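You operate a simulated robot arm through the tools that you are given. There is no shell and no other tool.

You are at the controls of a simulated two-armed robot. One attempt, no reset.

## Task
Close both glue pots, wipe up the drips and push the plate in.
Fine: use the scrub pad and put it back. What is to be rubbed or washed off counts as gone when no trace of it is left.

The check looks at the end state, three seconds after you hand in, the way a careful person would. Anything else that was tipped, shoved, dropped, spilled or broken makes it a failure.

## Robot
Two 7-joint arms with fingered hands on one trunk that stands fixed in place. Base frame: the origin is at the foot of the trunk, x ahead of it, y to its left, z up. Lengths are in mm, angles in rad, forces in N, time in s.
The left shoulder is at [112, 170, 1122], the right one opposite. With the tool pointing down near the work surface each hand reaches from about 380 to 820 mm from the base axis, measured 20 degrees to its own side. Payload 4 kg a hand.
The TCP of each hand is the grasp point between the finger pads, 26 mm short of the fingertips. In the tool frame z runs along the fingers and y along their closing line. The gripper opens to 132 mm; its body begins 73 mm behind the TCP. The gripper is a hand of 4 fingers: y runs from the thumb to the fingers, the wrist lies at [0, 0, -224] in the tool frame, and closing takes about 1.5 s.
Orientation is told as [roll, pitch, yaw] about the base's x, y, z axes, in that order, counted from this pose: with the fingers straight down and closing along the base's y, the tool's x points along the base's -x, its y along +y and its z along -z.

## Interface
- The arms move only by the tool apply_moves. It takes "left_plan", "right_plan" or both (then of equal length, played together; a hand with none holds still); each is a list of rows, each an object (a shift or turn left out is 0, a gripper value left out holds the last) with "xyz": the shift along the tool's x, y, z in mm, a list of three; "rot": the turn, a rotation vector about the tool's x, y, z in rad, a list of three; "fingers": the finger opening in mm, from 0 to 132. In form: [{"xyz": [dx, dy, dz], "rot": [ax, ay, az], "fingers": fingers}, ...]. A call has 1 to 20 rows; each row shifts and turns the commanded pose from where the row before left it, along the tool's axes as they then stand. Each row takes 0.2 s and may step no farther than 50 mm and 0.15 rad from the row before; otherwise, or with a gripper value out of range, the whole call is refused. A pose out of reach is approached as far as the arm can. The call stops where the force on the tool passes 40 N (or 10 N more than at its start, if that is more) or the arm is blocked; 0.2 s more then pass. The fingers move at their own pace (about 108 mm/s each) and stop on an object; they squeeze with about 24 N. The grip force told is the motor's: it shows also when the fingers shut on nothing. Time passes only in rows, and 0.2 s behind the last, so rows that do not move let the fingers close. It gives the time, the measured TCP pose, the force on the tool (base axes), the opening and the grip force at its end, in the units of the frame above (readings bear some noise), with the torque about the TCP (base axes, N m) and any sound that the robot's microphone picked up, and new pictures: "show" is both (left out), scene, wrist or none (wrist: the cameras of the hands that moved).
- Cameras (640 x 400 px; columns grow to the right, rows downward): "scene" is now at [214.5, -37.3, 1313.9]; the picture's right is [-0.40, -0.92, 0.00], its down [-0.39, 0.17, -0.91] and it looks along [0.83, -0.36, -0.43] (base axes); focal length 246 px, centre (320, 200). "left" rides on the left gripper at [-73, 6, -94] in its tool frame; the picture's right is [-0.08, -1.00, 0.00], its down [0.78, -0.06, -0.62] and it looks along [0.61, -0.05, 0.79] (tool axes); focal length 230 px, centre (320, 200). "right" rides on the right gripper at [73, 6, -93] in its tool frame; the picture's right is [-0.08, 1.00, 0.00], its down [-0.79, -0.06, -0.62] and it looks along [-0.61, -0.05, 0.79] (tool axes); focal length 230 px, centre (320, 200). There is no depth. A picture from a camera that has moved, and an enlarged one, comes with that camera's place and axes in the base frame and with its lens.
- move_column(by): moves the trunk up (or, below 0, down) by that many mm; the arms and the scene camera ride with it, the base frame stays. It gives what a move gives, with no picture.
- hand_shape(shape, hand): the hand has 4 fingers and takes this shape, open, in about a second: jaw (thumb against the fingers, like two jaws); tri (thumb and two fingers); tip (a fingertip pinch); poke (one finger out to press); point (the index stretched); flat (the hand flat); cup (the hand cupped); fist (a fist). The gripper value then closes the fingers along that shape, each until it touches; the sizes above hold for jaw. It gives what a move gives, with no picture.
- head_to(pan, tilt): turns the head with the scene camera to pan (to the left, within 1.396 rad either way) and tilt (down, from -0.506 to 1.204), counted from straight ahead of the robot (the tilt from the chest, where the trunk bows). It gives what a move gives, and a new picture of the scene camera.
- close_up(camera, box): a new picture of the part [left, top, right, bottom] of that camera's present view, enlarged. The clock stands still meanwhile.
- finish_job(): hands the job in; it is judged then, once.

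Nothing tells you positions but the pictures and the camera data. Unless the task says otherwise, let go and move clear before handing in.

The tools are called after ">>>" by a JSON object that holds its "name" and its "arguments". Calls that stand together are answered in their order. apply_moves: Moves the arms, as the interface text tells. Its arguments: {"type":"object","properties":{"left_plan":{"type":"array"},"right_plan":{"type":"array"},"show":{"type":"string","enum":["both","scene","wrist","none"]}},"required":[]} The other tools are called the same way: move_column (by) moves the trunk up or down; hand_shape (shape, hand) gives the hand a shape; head_to (pan, tilt) turns the head that bears the scene camera; close_up (camera, box) takes an enlarged picture of a part of a camera's view; finish_job () hands the job in.

At the start:

```text
time_s: 0.0
left_ee_pos: [455.6, 71.8, 1160.9]
left_ee_rot: [0.0, -0.002, 0.002]
left_wrist_force: [0.1, 0.1, -0.4]
left_torque: [-0.01, -0.01, -0.05]
left_gripper_width: 131.9
left_grasp_force: 0.0
left_shape: jaw
right_ee_pos: [389.3, -326.4, 1202.3]
right_ee_rot: [0.002, 0.001, 0.0]
right_wrist_force: [-0.2, 0.4, -1.0]
right_torque: [0.04, 0.01, 0.04]
right_gripper_width: 132.0
right_grasp_force: 0.1
right_shape: jaw
trunk travel left (down, up): [-137.0, 214.0]
head pan, tilt (commanded): [-0.414, 0.44]
```

scene: 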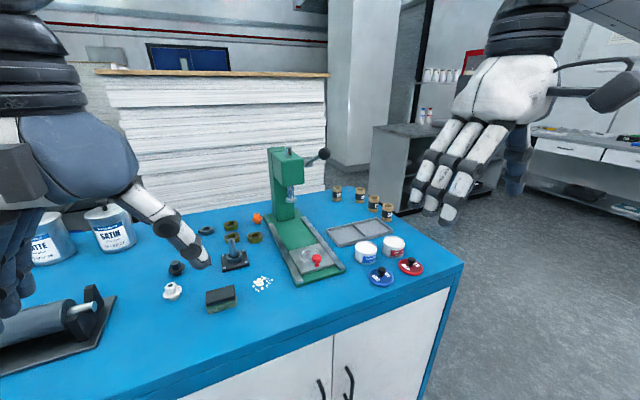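
right: 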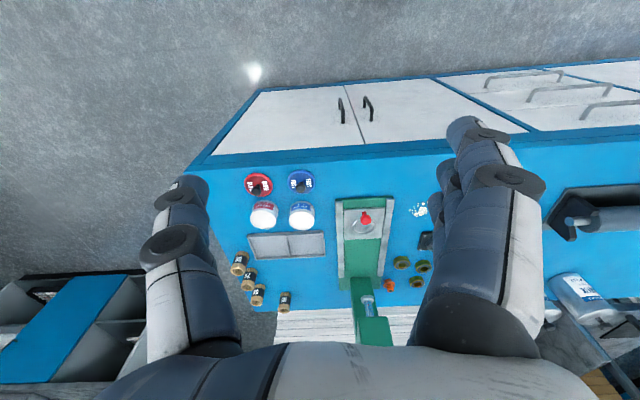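
left: 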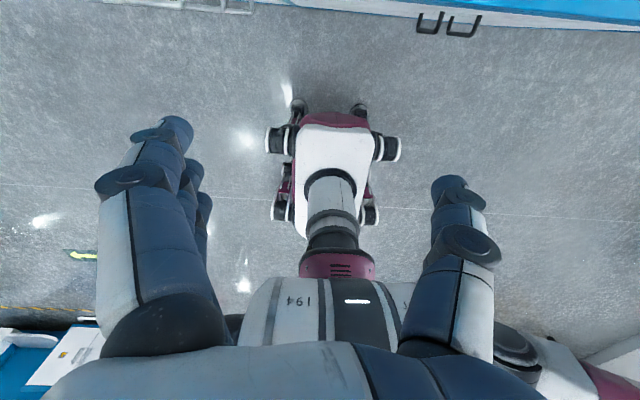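

I see a blue workbench with two pots (white with blue and red labels), a blue and a red lid, white drips, a scrub pad and a green press with a plate. I'll look closer before moving anything.

>>> {"name": "close_up", "arguments": {"camera": "scene", "box": [320, 170, 480, 300]}}

>>> {"name": "close_up", "arguments": {"camera": "scene", "box": [150, 200, 310, 320]}}

>>> {"name": "close_up", "arguments": {"camera": "scene", "box": [250, 130, 370, 300]}}

>>> {"name": "close_up", "arguments": {"camera": "right", "box": [220, 160, 460, 330]}}

```text
3.08 times, centred on (400, 235) of scene
camera zoom: at [214.5, -37.3, 1313.9], right [-0.4, -0.92, 0.0], down [-0.39, 0.17, -0.91], along [0.83, -0.36, -0.43], focal length 755 px, centre (74, 92)
```

zoom: 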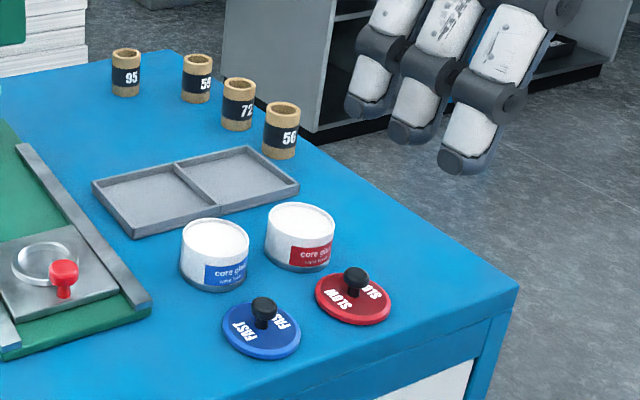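

```text
3.33 times, centred on (230, 260) of scene
camera zoom: at [214.5, -37.3, 1313.9], right [-0.4, -0.92, 0.0], down [-0.39, 0.17, -0.91], along [0.83, -0.36, -0.43], focal length 818 px, centre (620, 0)
```

zoom: 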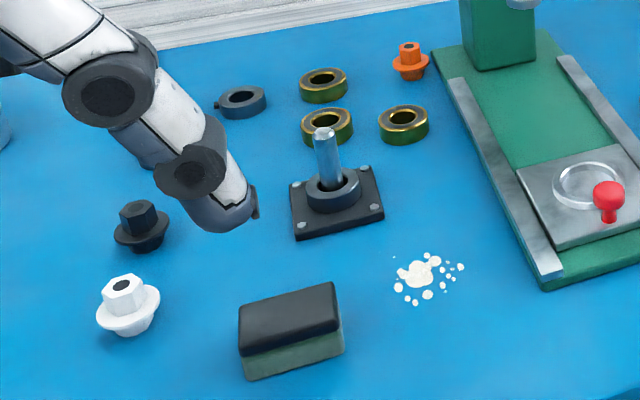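

```text
2.35 times, centred on (310, 215) of scene
camera zoom: at [214.5, -37.3, 1313.9], right [-0.4, -0.92, 0.0], down [-0.39, 0.17, -0.91], along [0.83, -0.36, -0.43], focal length 578 px, centre (344, 165)
```

zoom: 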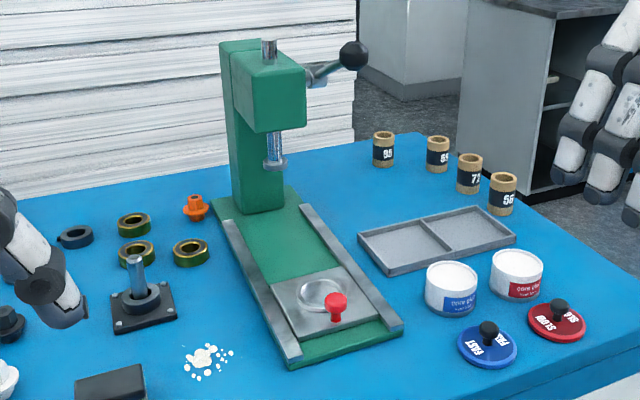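

```text
2.35 times, centred on (340, 245) of right
camera zoom: at [314.2, -321.1, 1296.1], right [0.08, 1.0, 0.0], down [0.79, -0.06, 0.62], along [0.61, -0.05, -0.79], focal length 541 px, centre (273, 94)
```

zoom: 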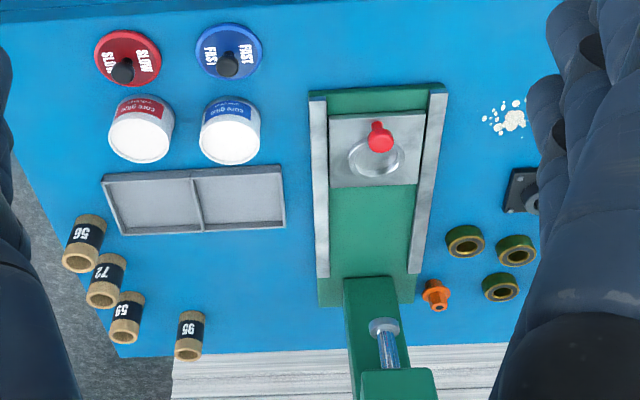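

The lids lie in front of their pots at around (612,-389) and (617,-496), the pots are near (698,-397) and (689,-491), and the bench top is at about z≈845. I'll bring the right hand above the lids, staying high, to look closer.

>>> {"name": "apply_moves", "arguments": {"right_plan": [{"xyz": [-30, -16, 29]}, {"xyz": [-30, -16, 29]}, {"xyz": [-30, -16, 29]}, {"xyz": [-30, -16, 29]}, {"xyz": [-30, -16, 29]}, {"xyz": [-30, -16, 29]}, {"xyz": [-30, -16, 29]}, {"xyz": [0, 0, 0]}], "show": "both"}}

```text
time_s: 1.8
left_ee_pos: [456.1, 71.0, 1162.3]
left_ee_rot: [0.0, -0.003, 0.001]
left_wrist_force: [-0.5, -0.2, 0.1]
left_torque: [-0.01, 0.02, 0.01]
left_gripper_width: 131.9
left_grasp_force: 0.0
left_shape: jaw
right_ee_pos: [598.8, -439.0, 1000.5]
right_ee_rot: [0.002, -0.003, 0.0]
right_wrist_force: [0.7, 0.1, 0.0]
right_torque: [-0.02, -0.01, 0.02]
right_gripper_width: 131.8
right_grasp_force: 0.1
right_shape: jaw
trunk travel left (down, up): [-137.0, 214.0]
head pan, tilt (commanded): [-0.414, 0.44]
camera scene: at [213.7, -37.1, 1314.2], right [-0.4, -0.92, 0.0], down [-0.39, 0.17, -0.91], along [0.83, -0.36, -0.42], focal length 246 px, centre (320, 200)
camera right: at [523.9, -433.6, 1092.4], right [0.08, 1.0, 0.0], down [0.78, -0.06, 0.62], along [0.62, -0.05, -0.79], focal length 230 px, centre (320, 200)
```

scene: 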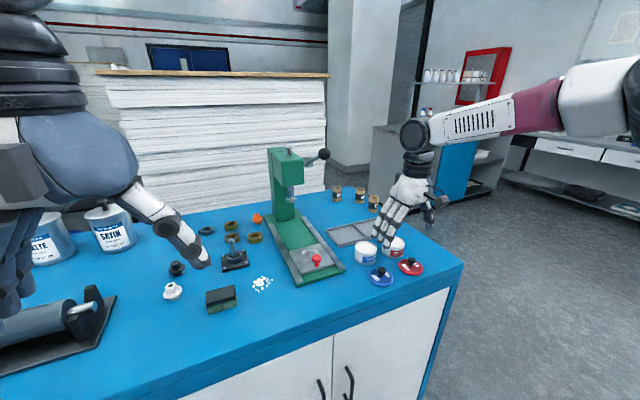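
right: 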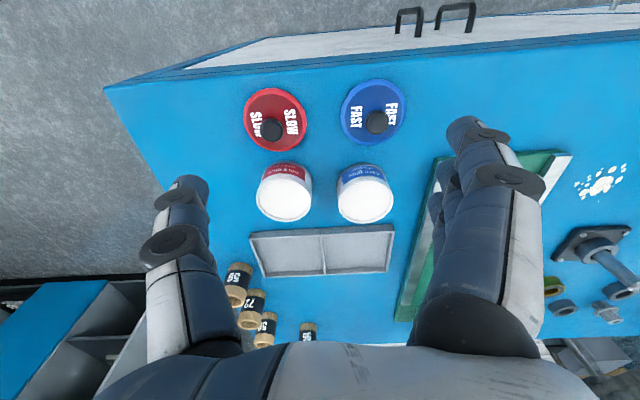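

>>> {"name": "close_up", "arguments": {"camera": "right", "box": [230, 70, 420, 230]}}

>>> {"name": "close_up", "arguments": {"camera": "scene", "box": [340, 220, 440, 300]}}

```text
2.50 times, centred on (325, 150) of right
camera zoom: at [523.9, -433.6, 1092.4], right [0.08, 1.0, 0.0], down [0.78, -0.06, 0.62], along [0.62, -0.05, -0.79], focal length 575 px, centre (308, 325)
```

zoom: 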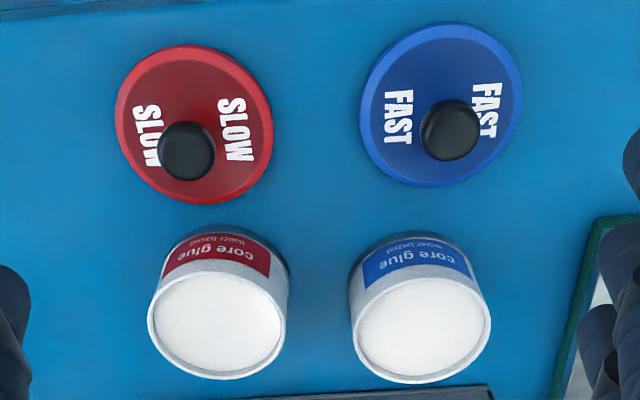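

```text
5.00 times, centred on (390, 260) of scene
camera zoom: at [213.7, -37.1, 1314.2], right [-0.4, -0.92, 0.0], down [-0.39, 0.17, -0.91], along [0.83, -0.36, -0.42], focal length 1227 px, centre (-30, -100)
```

zoom: 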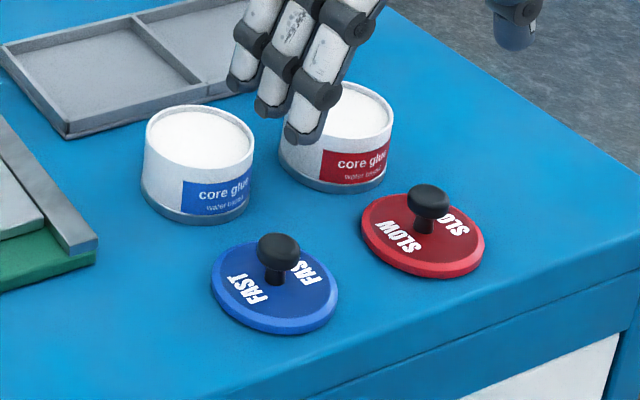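

The red-labelled pot goes with the SLOW lid and the blue-labelled pot with the FAST lid. I'll move the left hand out of the way, hover the right hand over the blue lid with the fingers partly closed, and check alignment.

>>> {"name": "apply_moves", "arguments": {"right_plan": [{"xyz": [-2, 18, 15], "fingers": 60}, {"xyz": [-2, 18, 15]}, {"xyz": [-3, 18, 20]}, {"xyz": [0, 0, 0]}, {"xyz": [0, 0, 0]}, {"xyz": [0, 0, 0]}], "left_plan": [{"xyz": [0, 40, -10]}, {"xyz": [0, 40, -10]}, {"xyz": [0, 40, -10]}, {"xyz": [0, 40, 0]}, {"xyz": [0, 0, 0]}, {"xyz": [0, 0, 0]}], "show": "both"}}

```text
time_s: 3.2
left_ee_pos: [455.6, 232.0, 1192.5]
left_ee_rot: [-0.001, 0.001, 0.001]
left_wrist_force: [-0.6, 0.1, 1.0]
left_torque: [-0.03, -0.01, 0.02]
left_gripper_width: 131.8
left_grasp_force: 0.1
left_shape: jaw
right_ee_pos: [605.4, -383.6, 949.1]
right_ee_rot: [0.002, -0.001, 0.001]
right_wrist_force: [0.7, 0.3, -0.2]
right_torque: [0.0, 0.0, -0.01]
right_gripper_width: 60.7
right_grasp_force: 0.2
right_shape: jaw
trunk travel left (down, up): [-137.0, 214.0]
head pan, tilt (commanded): [-0.414, 0.44]
camera scene: at [214.3, -37.1, 1313.9], right [-0.4, -0.92, 0.0], down [-0.39, 0.17, -0.91], along [0.83, -0.36, -0.43], focal length 246 px, centre (320, 200)
camera right: at [531.1, -378.9, 1042.7], right [0.08, 1.0, 0.0], down [0.79, -0.06, 0.62], along [0.61, -0.05, -0.79], focal length 230 px, centre (320, 200)
camera left: at [527.0, 238.8, 1286.9], right [0.08, -1.0, 0.0], down [-0.79, -0.06, 0.62], along [-0.61, -0.05, -0.79], focal length 230 px, centre (320, 200)
```

scene: 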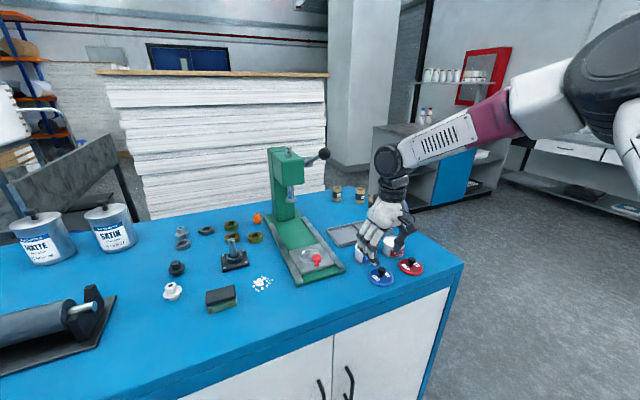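
right: 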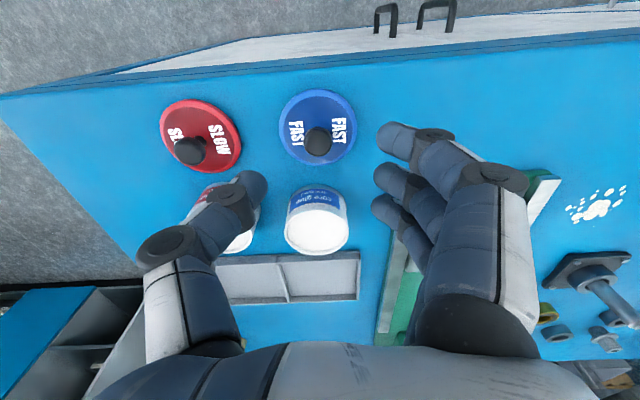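
left: 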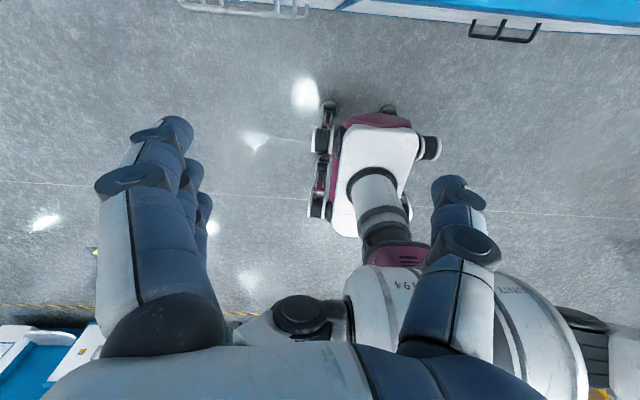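

>>> {"name": "close_up", "arguments": {"camera": "right", "box": [240, 80, 400, 260]}}

>>> {"name": "close_up", "arguments": {"camera": "scene", "box": [340, 200, 440, 300]}}

```text
2.22 times, centred on (320, 170) of right
camera zoom: at [531.1, -378.9, 1042.7], right [0.08, 1.0, 0.0], down [0.79, -0.06, 0.62], along [0.61, -0.05, -0.79], focal length 511 px, centre (320, 267)
```

zoom: 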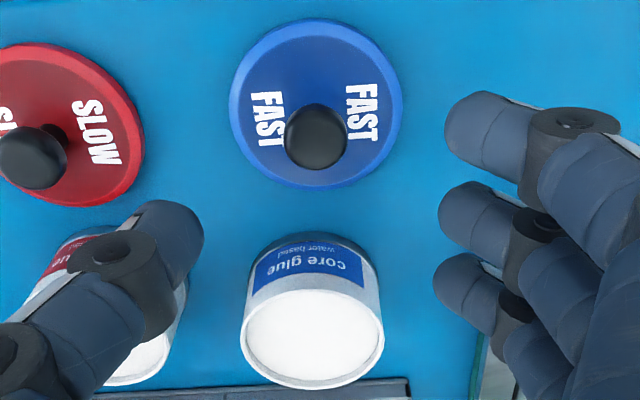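

```text
4.00 times, centred on (390, 250) of scene
camera zoom: at [214.3, -37.1, 1313.9], right [-0.4, -0.92, 0.0], down [-0.39, 0.17, -0.91], along [0.83, -0.36, -0.43], focal length 982 px, centre (40, 0)
```

zoom: 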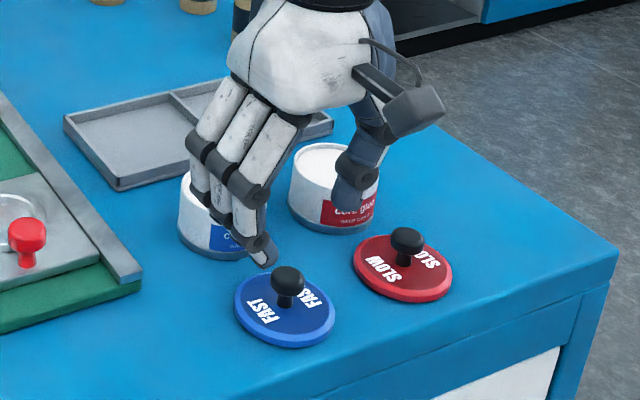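

The knob sits just under the hand, at about (603,-385,879). I'll go down and look again before closing.

>>> {"name": "apply_moves", "arguments": {"right_plan": [{"xyz": [1, -0.5, 25]}, {"xyz": [1, -0.5, 20]}, {"xyz": [0, 0, 15]}, {"xyz": [0, 0, 5]}, {"xyz": [0, 0, 0]}], "show": "both"}}

>>> {"name": "close_up", "arguments": {"camera": "right", "box": [220, 100, 420, 280]}}

>>> {"name": "close_up", "arguments": {"camera": "scene", "box": [340, 220, 440, 300]}}

```text
time_s: 4.4
left_ee_pos: [454.8, 231.7, 1192.6]
left_ee_rot: [-0.001, -0.001, 0.0]
left_wrist_force: [0.6, -0.5, 0.4]
left_torque: [0.03, -0.02, 0.0]
left_gripper_width: 131.9
left_grasp_force: 0.0
left_shape: jaw
right_ee_pos: [603.0, -385.3, 884.3]
right_ee_rot: [0.001, -0.001, 0.001]
right_wrist_force: [-0.1, 1.3, -0.6]
right_torque: [0.02, 0.04, -0.01]
right_gripper_width: 60.8
right_grasp_force: 0.0
right_shape: jaw
trunk travel left (down, up): [-137.0, 214.0]
head pan, tilt (commanded): [-0.414, 0.44]
camera scene: at [214.5, -37.2, 1313.9], right [-0.4, -0.92, 0.0], down [-0.39, 0.17, -0.91], along [0.83, -0.36, -0.43], focal length 246 px, centre (320, 200)
camera right: at [529.2, -380.1, 978.0], right [0.08, 1.0, 0.0], down [0.79, -0.06, 0.62], along [0.61, -0.05, -0.79], focal length 230 px, centre (320, 200)
```

scene: 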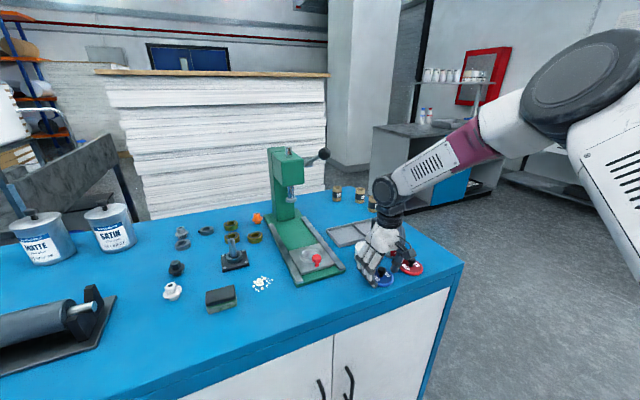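
right: 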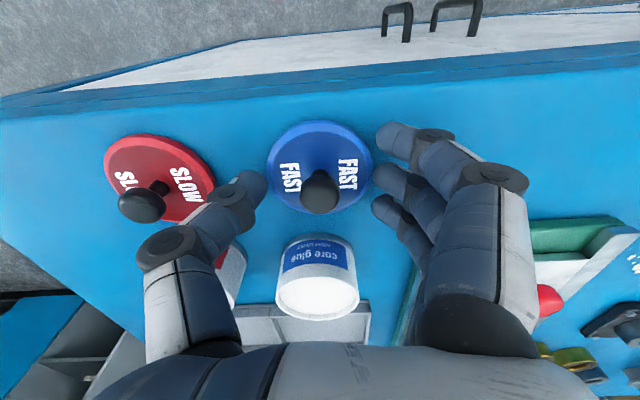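

```text
2.22 times, centred on (320, 190) of right
camera zoom: at [529.2, -380.1, 978.0], right [0.08, 1.0, 0.0], down [0.79, -0.06, 0.62], along [0.61, -0.05, -0.79], focal length 511 px, centre (320, 222)
```

zoom: 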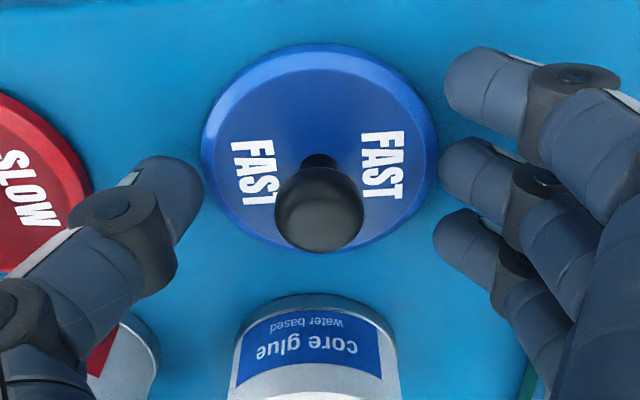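

```text
5.00 times, centred on (390, 260) of scene
camera zoom: at [214.5, -37.2, 1313.9], right [-0.4, -0.92, 0.0], down [-0.39, 0.17, -0.91], along [0.83, -0.36, -0.43], focal length 1227 px, centre (-30, -100)
```

zoom: 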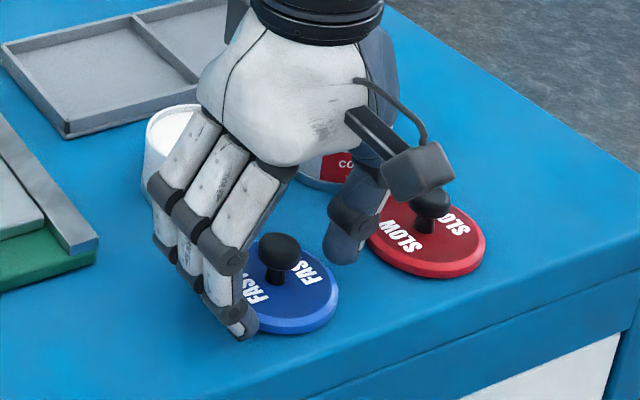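

The knob is centred between thumb and fingers at about (602,-386,878). Closing on it now.

>>> {"name": "apply_moves", "arguments": {"right_plan": [{"xyz": [0, 0, 2], "fingers": 0}, {"xyz": [0, 0, 0]}, {"xyz": [0, 0, 0]}, {"xyz": [0, 0, 0]}, {"xyz": [0, 0, 0]}, {"xyz": [0, 0, 0]}], "show": "both"}}

>>> {"name": "close_up", "arguments": {"camera": "right", "box": [220, 100, 420, 280]}}

>>> {"name": "close_up", "arguments": {"camera": "scene", "box": [340, 220, 440, 300]}}

```text
time_s: 5.8
left_ee_pos: [454.7, 232.4, 1191.8]
left_ee_rot: [-0.001, -0.002, 0.0]
left_wrist_force: [-0.4, -0.2, -0.5]
left_torque: [0.03, -0.01, -0.02]
left_gripper_width: 132.2
left_grasp_force: 0.1
left_shape: jaw
right_ee_pos: [602.3, -384.8, 884.2]
right_ee_rot: [0.0, -0.002, -0.002]
right_wrist_force: [2.3, 0.1, 15.7]
right_torque: [0.08, -0.06, 0.0]
right_gripper_width: 40.1
right_grasp_force: 23.9
right_shape: jaw
trunk travel left (down, up): [-137.0, 214.0]
head pan, tilt (commanded): [-0.414, 0.44]
camera scene: at [213.2, -36.4, 1314.3], right [-0.4, -0.92, 0.0], down [-0.39, 0.17, -0.91], along [0.83, -0.36, -0.42], focal length 246 px, centre (320, 200)
camera right: at [528.5, -379.2, 977.5], right [0.08, 1.0, 0.0], down [0.78, -0.06, 0.62], along [0.62, -0.05, -0.79], focal length 230 px, centre (320, 200)
```

scene: 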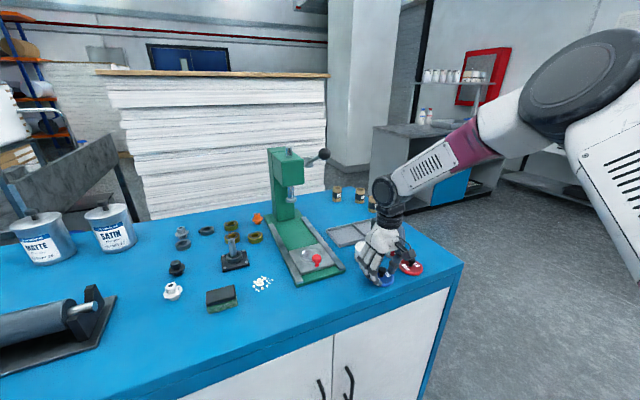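
right: 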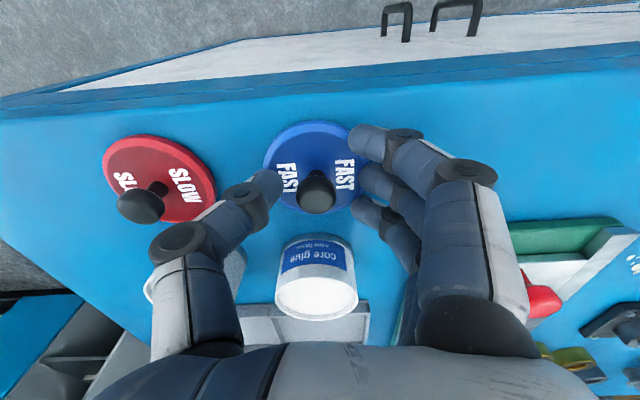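

```text
2.22 times, centred on (320, 190) of right
camera zoom: at [528.5, -379.2, 977.5], right [0.08, 1.0, 0.0], down [0.78, -0.06, 0.62], along [0.62, -0.05, -0.79], focal length 511 px, centre (320, 222)
```

zoom: 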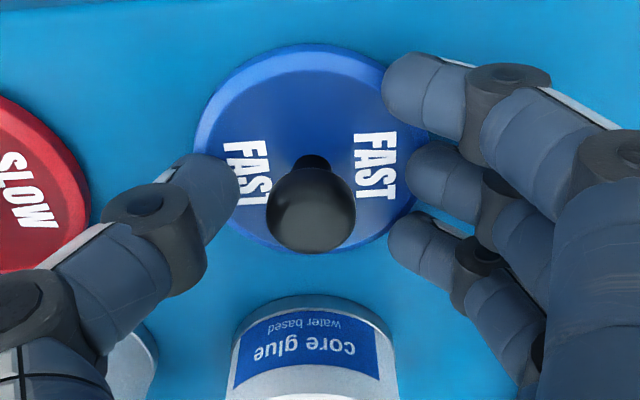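

```text
5.00 times, centred on (390, 260) of scene
camera zoom: at [213.2, -36.4, 1314.3], right [-0.4, -0.92, 0.0], down [-0.39, 0.17, -0.91], along [0.83, -0.36, -0.42], focal length 1227 px, centre (-30, -100)
```

zoom: 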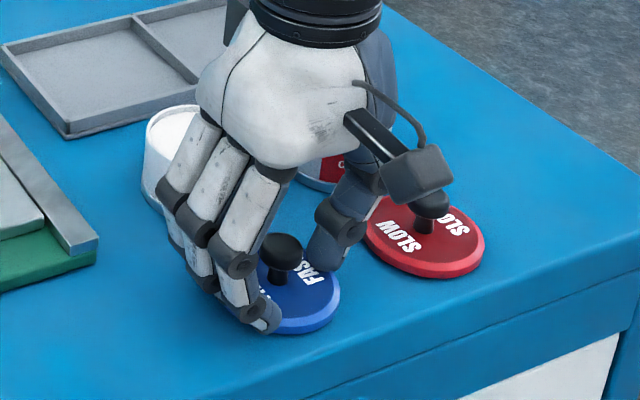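

The fingertips landed on the lid disc instead of the knob. I'll open a little, rise 8 mm, and close on the cap.

>>> {"name": "apply_moves", "arguments": {"right_plan": [{"xyz": [0, 0, 0], "fingers": 56}, {"xyz": [0, 0, -5]}, {"xyz": [0, -0.5, -5]}, {"xyz": [0, 0, 0], "fingers": 0}, {"xyz": [0, 0, 0]}, {"xyz": [0, 0, 0]}, {"xyz": [0, 0, 0]}, {"xyz": [0, 0, 0]}, {"xyz": [0, 0, 0]}], "show": "both"}}

>>> {"name": "close_up", "arguments": {"camera": "right", "box": [220, 100, 420, 280]}}

>>> {"name": "close_up", "arguments": {"camera": "scene", "box": [340, 220, 440, 300]}}

```text
time_s: 7.8
left_ee_pos: [454.9, 233.3, 1193.2]
left_ee_rot: [-0.001, -0.002, 0.001]
left_wrist_force: [-0.3, 0.4, 0.8]
left_torque: [0.0, -0.02, -0.01]
left_gripper_width: 132.2
left_grasp_force: 0.1
left_shape: jaw
right_ee_pos: [603.3, -385.5, 893.1]
right_ee_rot: [0.001, -0.001, 0.0]
right_wrist_force: [0.3, 0.4, 0.0]
right_torque: [0.03, 0.0, 0.0]
right_gripper_width: 1.1
right_grasp_force: 23.8
right_shape: jaw
trunk travel left (down, up): [-137.0, 214.0]
head pan, tilt (commanded): [-0.414, 0.44]
camera scene: at [214.5, -37.3, 1313.9], right [-0.4, -0.92, 0.0], down [-0.39, 0.17, -0.91], along [0.83, -0.36, -0.43], focal length 246 px, centre (320, 200)
camera right: at [528.6, -380.4, 985.9], right [0.08, 1.0, 0.0], down [0.79, -0.06, 0.62], along [0.61, -0.05, -0.79], focal length 230 px, centre (320, 200)
```

scene: 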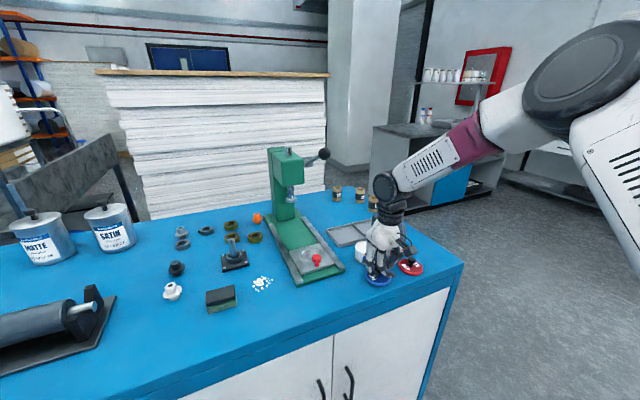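
right: 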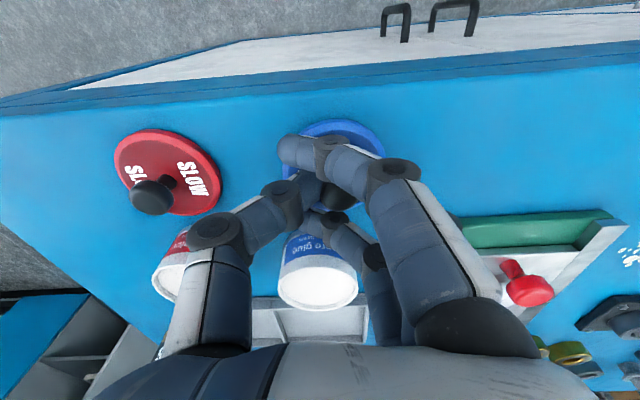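

```text
2.22 times, centred on (320, 190) of right
camera zoom: at [528.6, -380.4, 985.9], right [0.08, 1.0, 0.0], down [0.79, -0.06, 0.62], along [0.61, -0.05, -0.79], focal length 511 px, centre (320, 222)
```

zoom: 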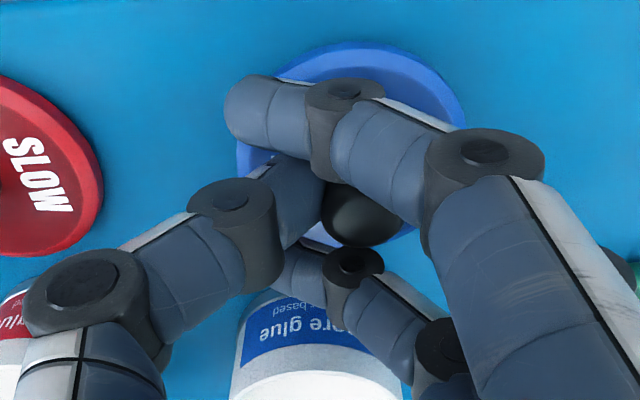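

```text
5.00 times, centred on (390, 260) of scene
camera zoom: at [214.5, -37.3, 1313.9], right [-0.4, -0.92, 0.0], down [-0.39, 0.17, -0.91], along [0.83, -0.36, -0.43], focal length 1227 px, centre (-30, -100)
```

zoom: 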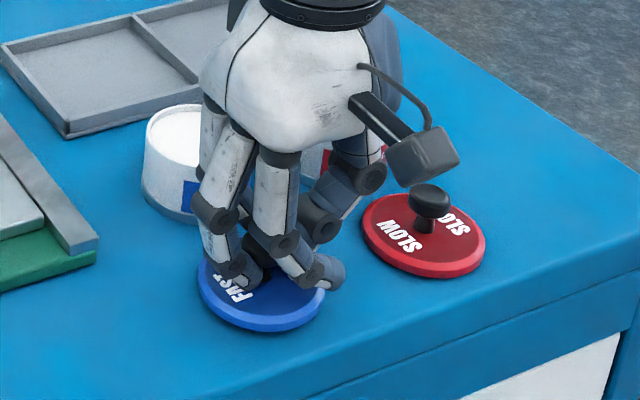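

The outer fingers closed past the cap and the thumb and middle finger seem to hold it, with the lid shifted slightly. I'll test with a small lift.

>>> {"name": "apply_moves", "arguments": {"right_plan": [{"xyz": [0, 0, -6]}, {"xyz": [0, 0, -10]}, {"xyz": [0, 0, 0]}], "show": "none"}}

>>> {"name": "close_up", "arguments": {"camera": "right", "box": [220, 100, 420, 280]}}

>>> {"name": "close_up", "arguments": {"camera": "scene", "box": [340, 220, 440, 300]}}

```text
time_s: 8.6
left_ee_pos: [455.3, 231.7, 1192.8]
left_ee_rot: [0.001, -0.001, 0.002]
left_wrist_force: [0.8, -0.3, -0.3]
left_torque: [0.0, 0.03, 0.02]
left_gripper_width: 132.0
left_grasp_force: 0.0
left_shape: jaw
right_ee_pos: [602.1, -384.6, 908.8]
right_ee_rot: [0.002, -0.002, 0.001]
right_wrist_force: [-0.7, 1.2, -0.1]
right_torque: [0.01, -0.01, 0.01]
right_gripper_width: 1.0
right_grasp_force: 23.9
right_shape: jaw
trunk travel left (down, up): [-137.0, 214.0]
head pan, tilt (commanded): [-0.414, 0.44]
```

```text
2.22 times, centred on (320, 190) of right
camera zoom: at [528.3, -380.3, 1002.1], right [0.08, 1.0, 0.0], down [0.79, -0.06, 0.62], along [0.61, -0.05, -0.79], focal length 511 px, centre (320, 222)
```

zoom: 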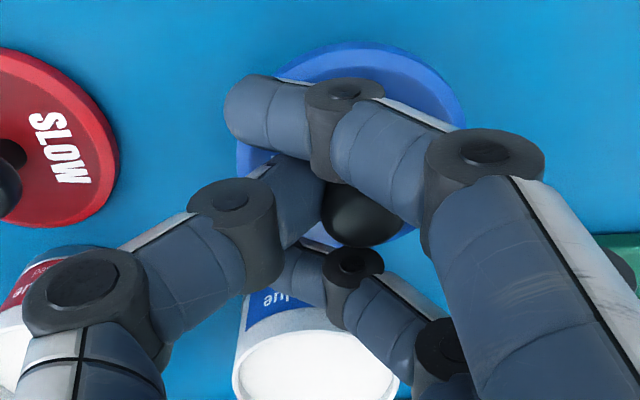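

```text
5.00 times, centred on (390, 260) of scene
camera zoom: at [214.7, -37.3, 1313.8], right [-0.4, -0.92, 0.0], down [-0.39, 0.17, -0.91], along [0.83, -0.36, -0.43], focal length 1227 px, centre (-30, -100)
```

zoom: 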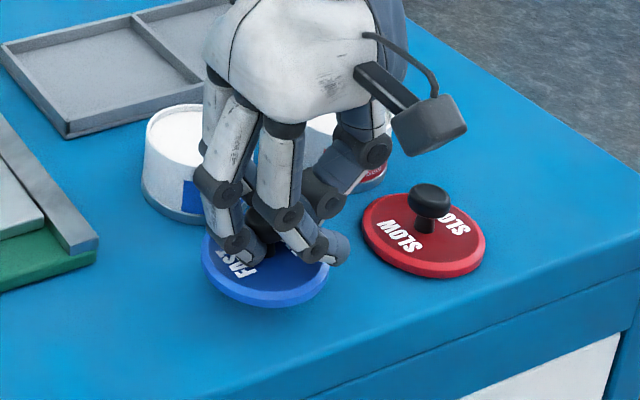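

The lid lifted level with the hand. I'll raise it above pot height and carry it over the blue pot at about (697,-394, rim z≈881).

>>> {"name": "apply_moves", "arguments": {"right_plan": [{"xyz": [0, 0, -20]}, {"xyz": [0, 0, -20]}, {"xyz": [0, 0, -10]}, {"xyz": [-20, -4, 0]}, {"xyz": [-25, -5, 0]}, {"xyz": [-25, -5, 0]}, {"xyz": [-20, -4, 0]}, {"xyz": [0, 0, 0]}], "show": "both"}}

>>> {"name": "close_up", "arguments": {"camera": "right", "box": [220, 80, 420, 240]}}

>>> {"name": "close_up", "arguments": {"camera": "scene", "box": [325, 190, 425, 290]}}

```text
time_s: 10.4
left_ee_pos: [455.9, 232.0, 1193.8]
left_ee_rot: [0.0, 0.0, 0.0]
left_wrist_force: [0.1, 1.0, -0.1]
left_torque: [0.03, 0.02, -0.01]
left_gripper_width: 131.8
left_grasp_force: 0.1
left_shape: jaw
right_ee_pos: [692.9, -402.8, 958.3]
right_ee_rot: [0.002, 0.0, 0.0]
right_wrist_force: [0.0, 0.0, 0.0]
right_torque: [0.0, 0.02, 0.0]
right_gripper_width: 1.1
right_grasp_force: 24.4
right_shape: jaw
trunk travel left (down, up): [-137.0, 214.0]
head pan, tilt (commanded): [-0.414, 0.44]
camera scene: at [214.2, -37.3, 1314.0], right [-0.4, -0.92, 0.0], down [-0.39, 0.17, -0.91], along [0.83, -0.36, -0.43], focal length 246 px, centre (320, 200)
camera right: at [618.3, -397.9, 1051.7], right [0.08, 1.0, 0.0], down [0.78, -0.06, 0.62], along [0.61, -0.05, -0.79], focal length 230 px, centre (320, 200)
```

scene: 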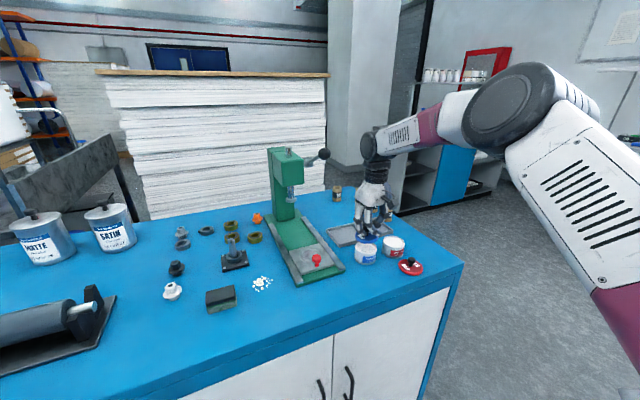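
right: 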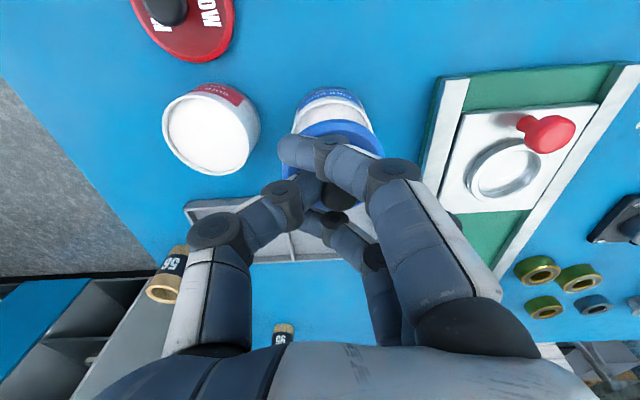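

```text
2.50 times, centred on (320, 160) of right
camera zoom: at [618.3, -397.9, 1051.7], right [0.08, 1.0, 0.0], down [0.78, -0.06, 0.62], along [0.61, -0.05, -0.79], focal length 575 px, centre (320, 300)
```

zoom: 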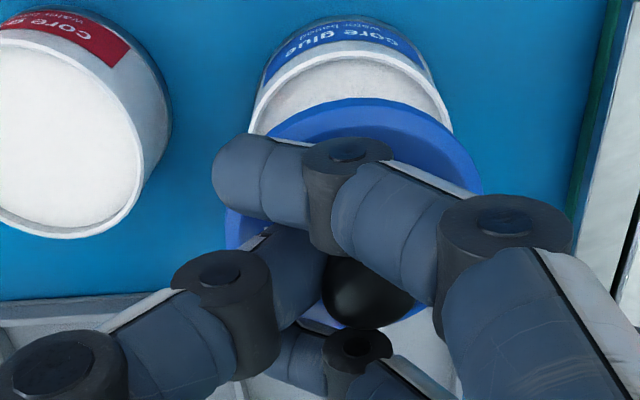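

```text
4.00 times, centred on (375, 240) of scene
camera zoom: at [214.2, -37.3, 1314.0], right [-0.4, -0.92, 0.0], down [-0.39, 0.17, -0.91], along [0.83, -0.36, -0.43], focal length 982 px, centre (100, 40)
```

zoom: 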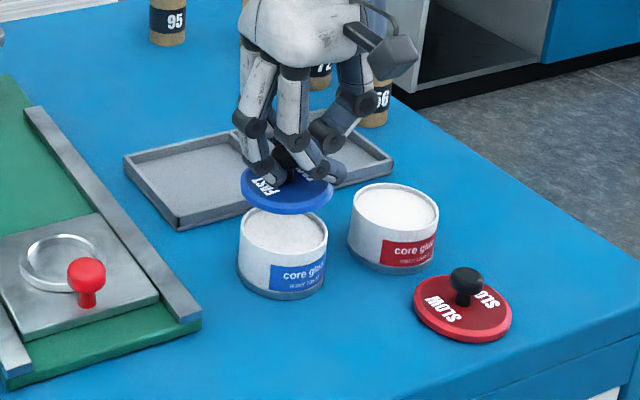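

The lid is about 6 mm too far forward of the pot. I'll correct this and lower to just above the rim for another check.

>>> {"name": "apply_moves", "arguments": {"right_plan": [{"xyz": [6, 1, 0]}, {"xyz": [0, 0, 8]}, {"xyz": [0, 0, 8]}, {"xyz": [0, 0, 0]}], "show": "none"}}

>>> {"name": "close_up", "arguments": {"camera": "right", "box": [240, 90, 400, 220]}}

>>> {"name": "close_up", "arguments": {"camera": "scene", "box": [335, 210, 415, 280]}}

```text
time_s: 11.4
left_ee_pos: [455.7, 231.3, 1192.1]
left_ee_rot: [-0.001, 0.0, 0.001]
left_wrist_force: [-0.4, 0.1, 0.0]
left_torque: [-0.01, 0.05, 0.03]
left_gripper_width: 131.7
left_grasp_force: 0.1
left_shape: jaw
right_ee_pos: [686.0, -402.1, 942.4]
right_ee_rot: [0.003, 0.0, 0.0]
right_wrist_force: [-0.3, -0.2, -0.8]
right_torque: [0.01, -0.02, -0.04]
right_gripper_width: 0.9
right_grasp_force: 23.3
right_shape: jaw
trunk travel left (down, up): [-137.0, 214.0]
head pan, tilt (commanded): [-0.414, 0.44]
```

```text
3.08 times, centred on (320, 155) of right
camera zoom: at [612.9, -397.2, 1035.6], right [0.08, 1.0, 0.0], down [0.79, -0.06, 0.62], along [0.61, -0.05, -0.79], focal length 708 px, centre (320, 338)
```

zoom: 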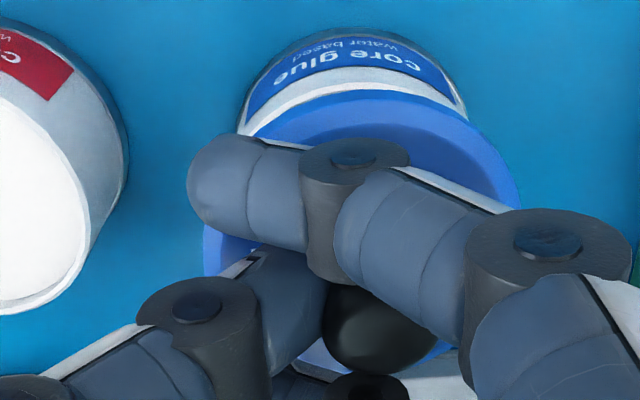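

```text
5.71 times, centred on (375, 245) of scene
camera zoom: at [214.5, -37.3, 1313.9], right [-0.4, -0.92, 0.0], down [-0.39, 0.17, -0.91], along [0.83, -0.36, -0.43], focal length 1403 px, centre (6, -57)
```

zoom: 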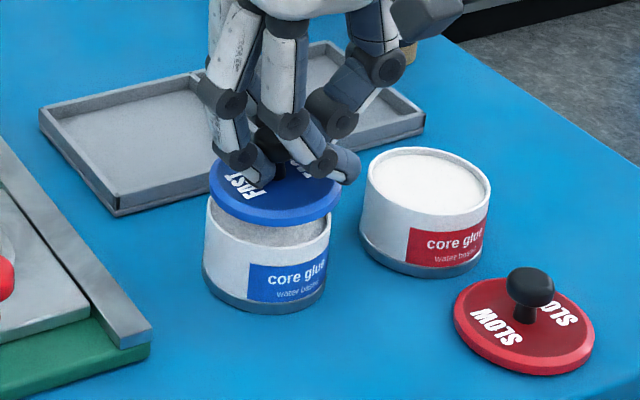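

>>> {"name": "close_up", "arguments": {"camera": "scene", "box": [345, 228, 405, 268]}}

>>> {"name": "close_up", "arguments": {"camera": "right", "box": [280, 90, 380, 150]}}

```text
10.00 times, centred on (375, 248) of scene
camera zoom: at [214.5, -37.3, 1313.9], right [-0.4, -0.92, 0.0], down [-0.39, 0.17, -0.91], along [0.83, -0.36, -0.43], focal length 2455 px, centre (-230, -280)
```

zoom: 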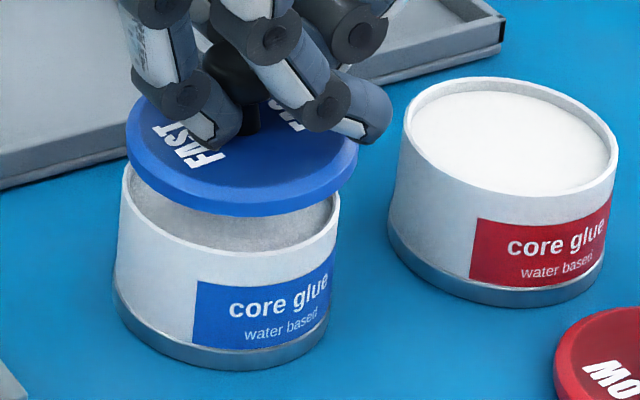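

```text
6.40 times, centred on (330, 120) of right
camera zoom: at [612.9, -397.2, 1035.6], right [0.08, 1.0, 0.0], down [0.79, -0.06, 0.62], along [0.61, -0.05, -0.79], focal length 1472 px, centre (256, 712)
```

zoom: 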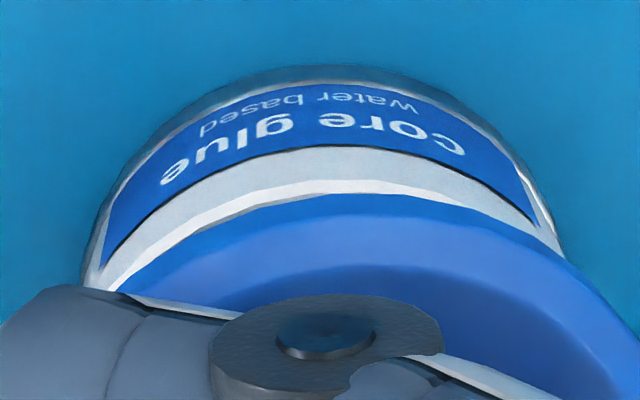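

>>> {"name": "apply_moves", "arguments": {"right_plan": [{"xyz": [0, 0, 4]}, {"xyz": [0, 0, 3]}, {"xyz": [0, 0, 0]}], "show": "none"}}

>>> {"name": "close_up", "arguments": {"camera": "scene", "box": [345, 228, 405, 268]}}

>>> {"name": "close_up", "arguments": {"camera": "right", "box": [270, 90, 370, 150]}}

```text
time_s: 12.2
left_ee_pos: [454.5, 231.4, 1192.8]
left_ee_rot: [0.002, 0.0, 0.0]
left_wrist_force: [-1.0, 1.3, -0.3]
left_torque: [0.01, 0.0, -0.01]
left_gripper_width: 132.1
left_grasp_force: 0.1
left_shape: jaw
right_ee_pos: [687.4, -400.6, 935.2]
right_ee_rot: [0.003, 0.0, -0.001]
right_wrist_force: [0.1, 0.1, -0.4]
right_torque: [-0.02, 0.0, -0.04]
right_gripper_width: 0.9
right_grasp_force: 23.8
right_shape: jaw
trunk travel left (down, up): [-137.0, 214.0]
head pan, tilt (commanded): [-0.414, 0.44]
```

```text
10.00 times, centred on (375, 248) of scene
camera zoom: at [214.5, -37.3, 1313.9], right [-0.4, -0.92, 0.0], down [-0.39, 0.17, -0.91], along [0.83, -0.36, -0.43], focal length 2455 px, centre (-230, -280)
```

zoom: 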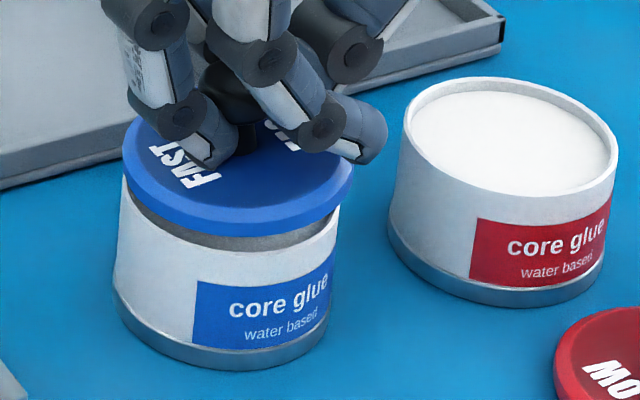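

```text
6.40 times, centred on (320, 120) of right
camera zoom: at [613.3, -396.8, 1028.7], right [0.08, 1.0, 0.0], down [0.79, -0.06, 0.62], along [0.61, -0.05, -0.79], focal length 1472 px, centre (320, 712)
```

zoom: 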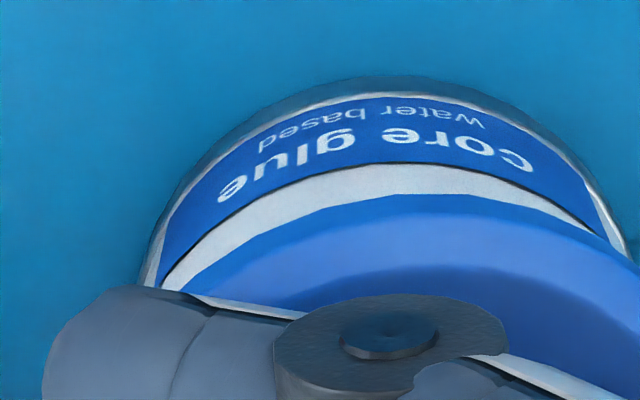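

>>> {"name": "apply_moves", "arguments": {"right_plan": [{"xyz": [-2.5, -0.5, 0]}, {"xyz": [0, 0, 4]}, {"xyz": [0, 0, 3]}, {"xyz": [0, 0, 0]}], "show": "none"}}

>>> {"name": "close_up", "arguments": {"camera": "scene", "box": [345, 228, 405, 268]}}

>>> {"name": "close_up", "arguments": {"camera": "right", "box": [270, 90, 390, 165]}}

```text
time_s: 13.2
left_ee_pos: [454.2, 231.1, 1192.2]
left_ee_rot: [0.0, -0.001, -0.001]
left_wrist_force: [0.3, 0.4, -0.3]
left_torque: [0.01, 0.0, 0.0]
left_gripper_width: 132.2
left_grasp_force: 0.1
left_shape: jaw
right_ee_pos: [689.6, -402.3, 928.2]
right_ee_rot: [0.002, -0.001, 0.0]
right_wrist_force: [0.3, 0.1, -0.4]
right_torque: [0.02, 0.0, 0.0]
right_gripper_width: 0.9
right_grasp_force: 23.4
right_shape: jaw
trunk travel left (down, up): [-137.0, 214.0]
head pan, tilt (commanded): [-0.414, 0.44]
```

```text
10.00 times, centred on (375, 248) of scene
camera zoom: at [214.4, -37.3, 1313.9], right [-0.4, -0.92, 0.0], down [-0.39, 0.17, -0.91], along [0.83, -0.36, -0.43], focal length 2455 px, centre (-230, -280)
```

zoom: 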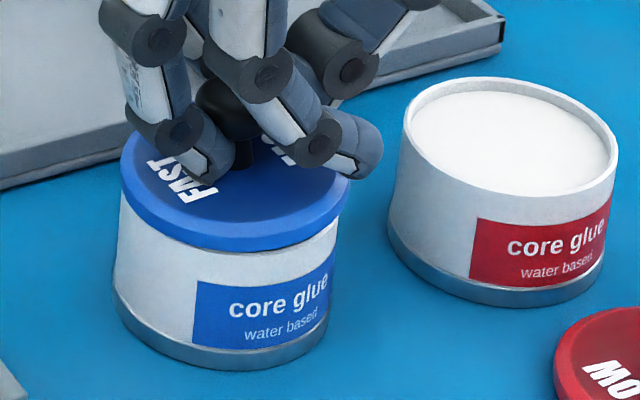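

```text
5.33 times, centred on (330, 128) of right
camera zoom: at [615.6, -398.0, 1021.9], right [0.08, 1.0, 0.0], down [0.79, -0.06, 0.62], along [0.61, -0.05, -0.79], focal length 1227 px, centre (267, 587)
```

zoom: 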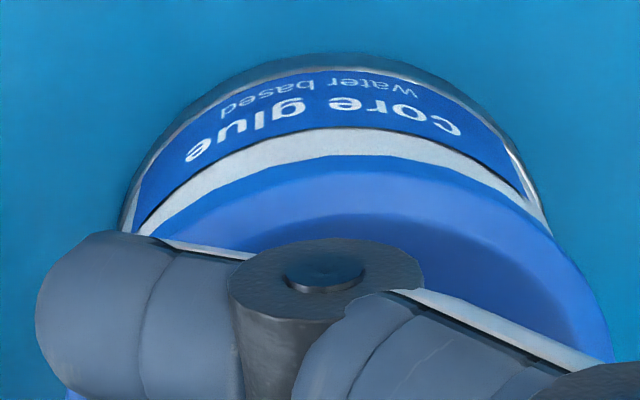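

>>> {"name": "apply_moves", "arguments": {"right_plan": [{"xyz": [-0.7, 0, 2]}, {"xyz": [0, 0, 2]}, {"xyz": [0, 0, 0]}], "show": "none"}}

>>> {"name": "close_up", "arguments": {"camera": "scene", "box": [345, 228, 405, 268]}}

>>> {"name": "close_up", "arguments": {"camera": "right", "box": [270, 90, 390, 165]}}

```text
time_s: 14.0
left_ee_pos: [454.0, 232.3, 1193.5]
left_ee_rot: [-0.001, -0.001, -0.001]
left_wrist_force: [-0.8, 0.0, 0.4]
left_torque: [0.01, 0.0, -0.01]
left_gripper_width: 132.1
left_grasp_force: 0.0
left_shape: jaw
right_ee_pos: [689.9, -402.1, 925.3]
right_ee_rot: [0.002, -0.001, -0.001]
right_wrist_force: [-0.1, -1.7, 9.4]
right_torque: [0.36, -0.02, -0.02]
right_gripper_width: 1.1
right_grasp_force: 23.9
right_shape: jaw
trunk travel left (down, up): [-137.0, 214.0]
head pan, tilt (commanded): [-0.414, 0.44]
```

```text
10.00 times, centred on (375, 248) of scene
camera zoom: at [213.3, -36.9, 1314.3], right [-0.4, -0.92, 0.0], down [-0.39, 0.17, -0.91], along [0.83, -0.36, -0.42], focal length 2455 px, centre (-230, -280)
```

zoom: 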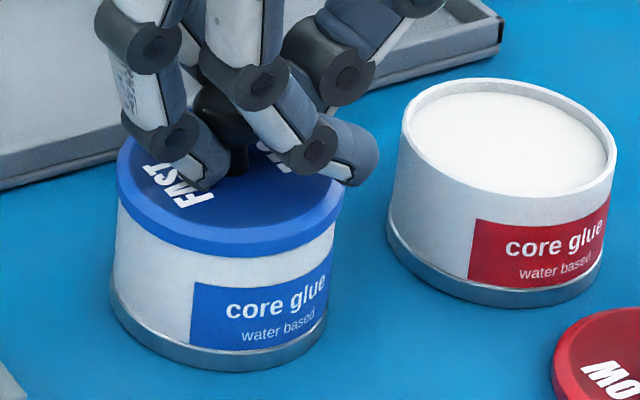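

```text
5.33 times, centred on (330, 128) of right
camera zoom: at [615.9, -397.6, 1019.4], right [0.08, 1.0, 0.0], down [0.78, -0.06, 0.62], along [0.62, -0.05, -0.79], focal length 1227 px, centre (267, 587)
```

zoom: 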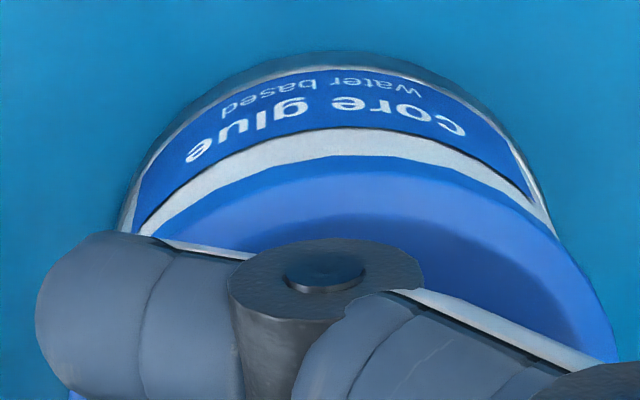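

>>> {"name": "apply_moves", "arguments": {"right_plan": [{"xyz": [0, -1, 0]}, {"xyz": [0, 0, 1]}, {"xyz": [0, 0, 0]}], "show": "none"}}

>>> {"name": "close_up", "arguments": {"camera": "scene", "box": [350, 232, 395, 267]}}

```text
time_s: 14.8
left_ee_pos: [454.4, 233.2, 1193.9]
left_ee_rot: [-0.001, -0.003, -0.001]
left_wrist_force: [0.5, -0.2, 1.1]
left_torque: [0.03, 0.02, 0.02]
left_gripper_width: 132.0
left_grasp_force: 0.1
left_shape: jaw
right_ee_pos: [690.8, -402.6, 925.3]
right_ee_rot: [0.0, -0.004, 0.001]
right_wrist_force: [2.2, 0.5, 14.5]
right_torque: [0.56, -0.1, -0.05]
right_gripper_width: 1.7
right_grasp_force: 24.0
right_shape: jaw
trunk travel left (down, up): [-137.0, 214.0]
head pan, tilt (commanded): [-0.414, 0.44]
```

```text
11.43 times, centred on (372, 250) of scene
camera zoom: at [213.0, -36.5, 1314.3], right [-0.4, -0.92, 0.0], down [-0.39, 0.17, -0.91], along [0.83, -0.36, -0.42], focal length 2805 px, centre (-280, -366)
```

zoom: 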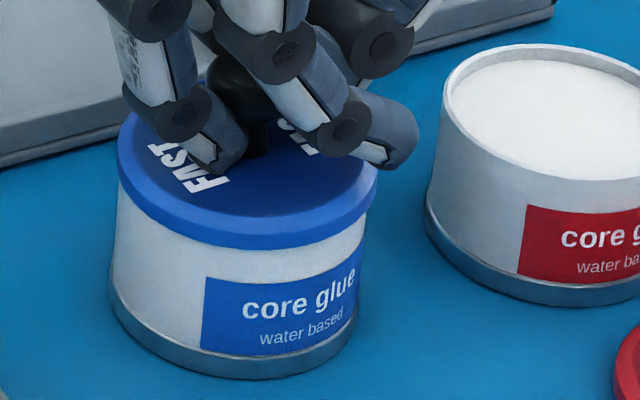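

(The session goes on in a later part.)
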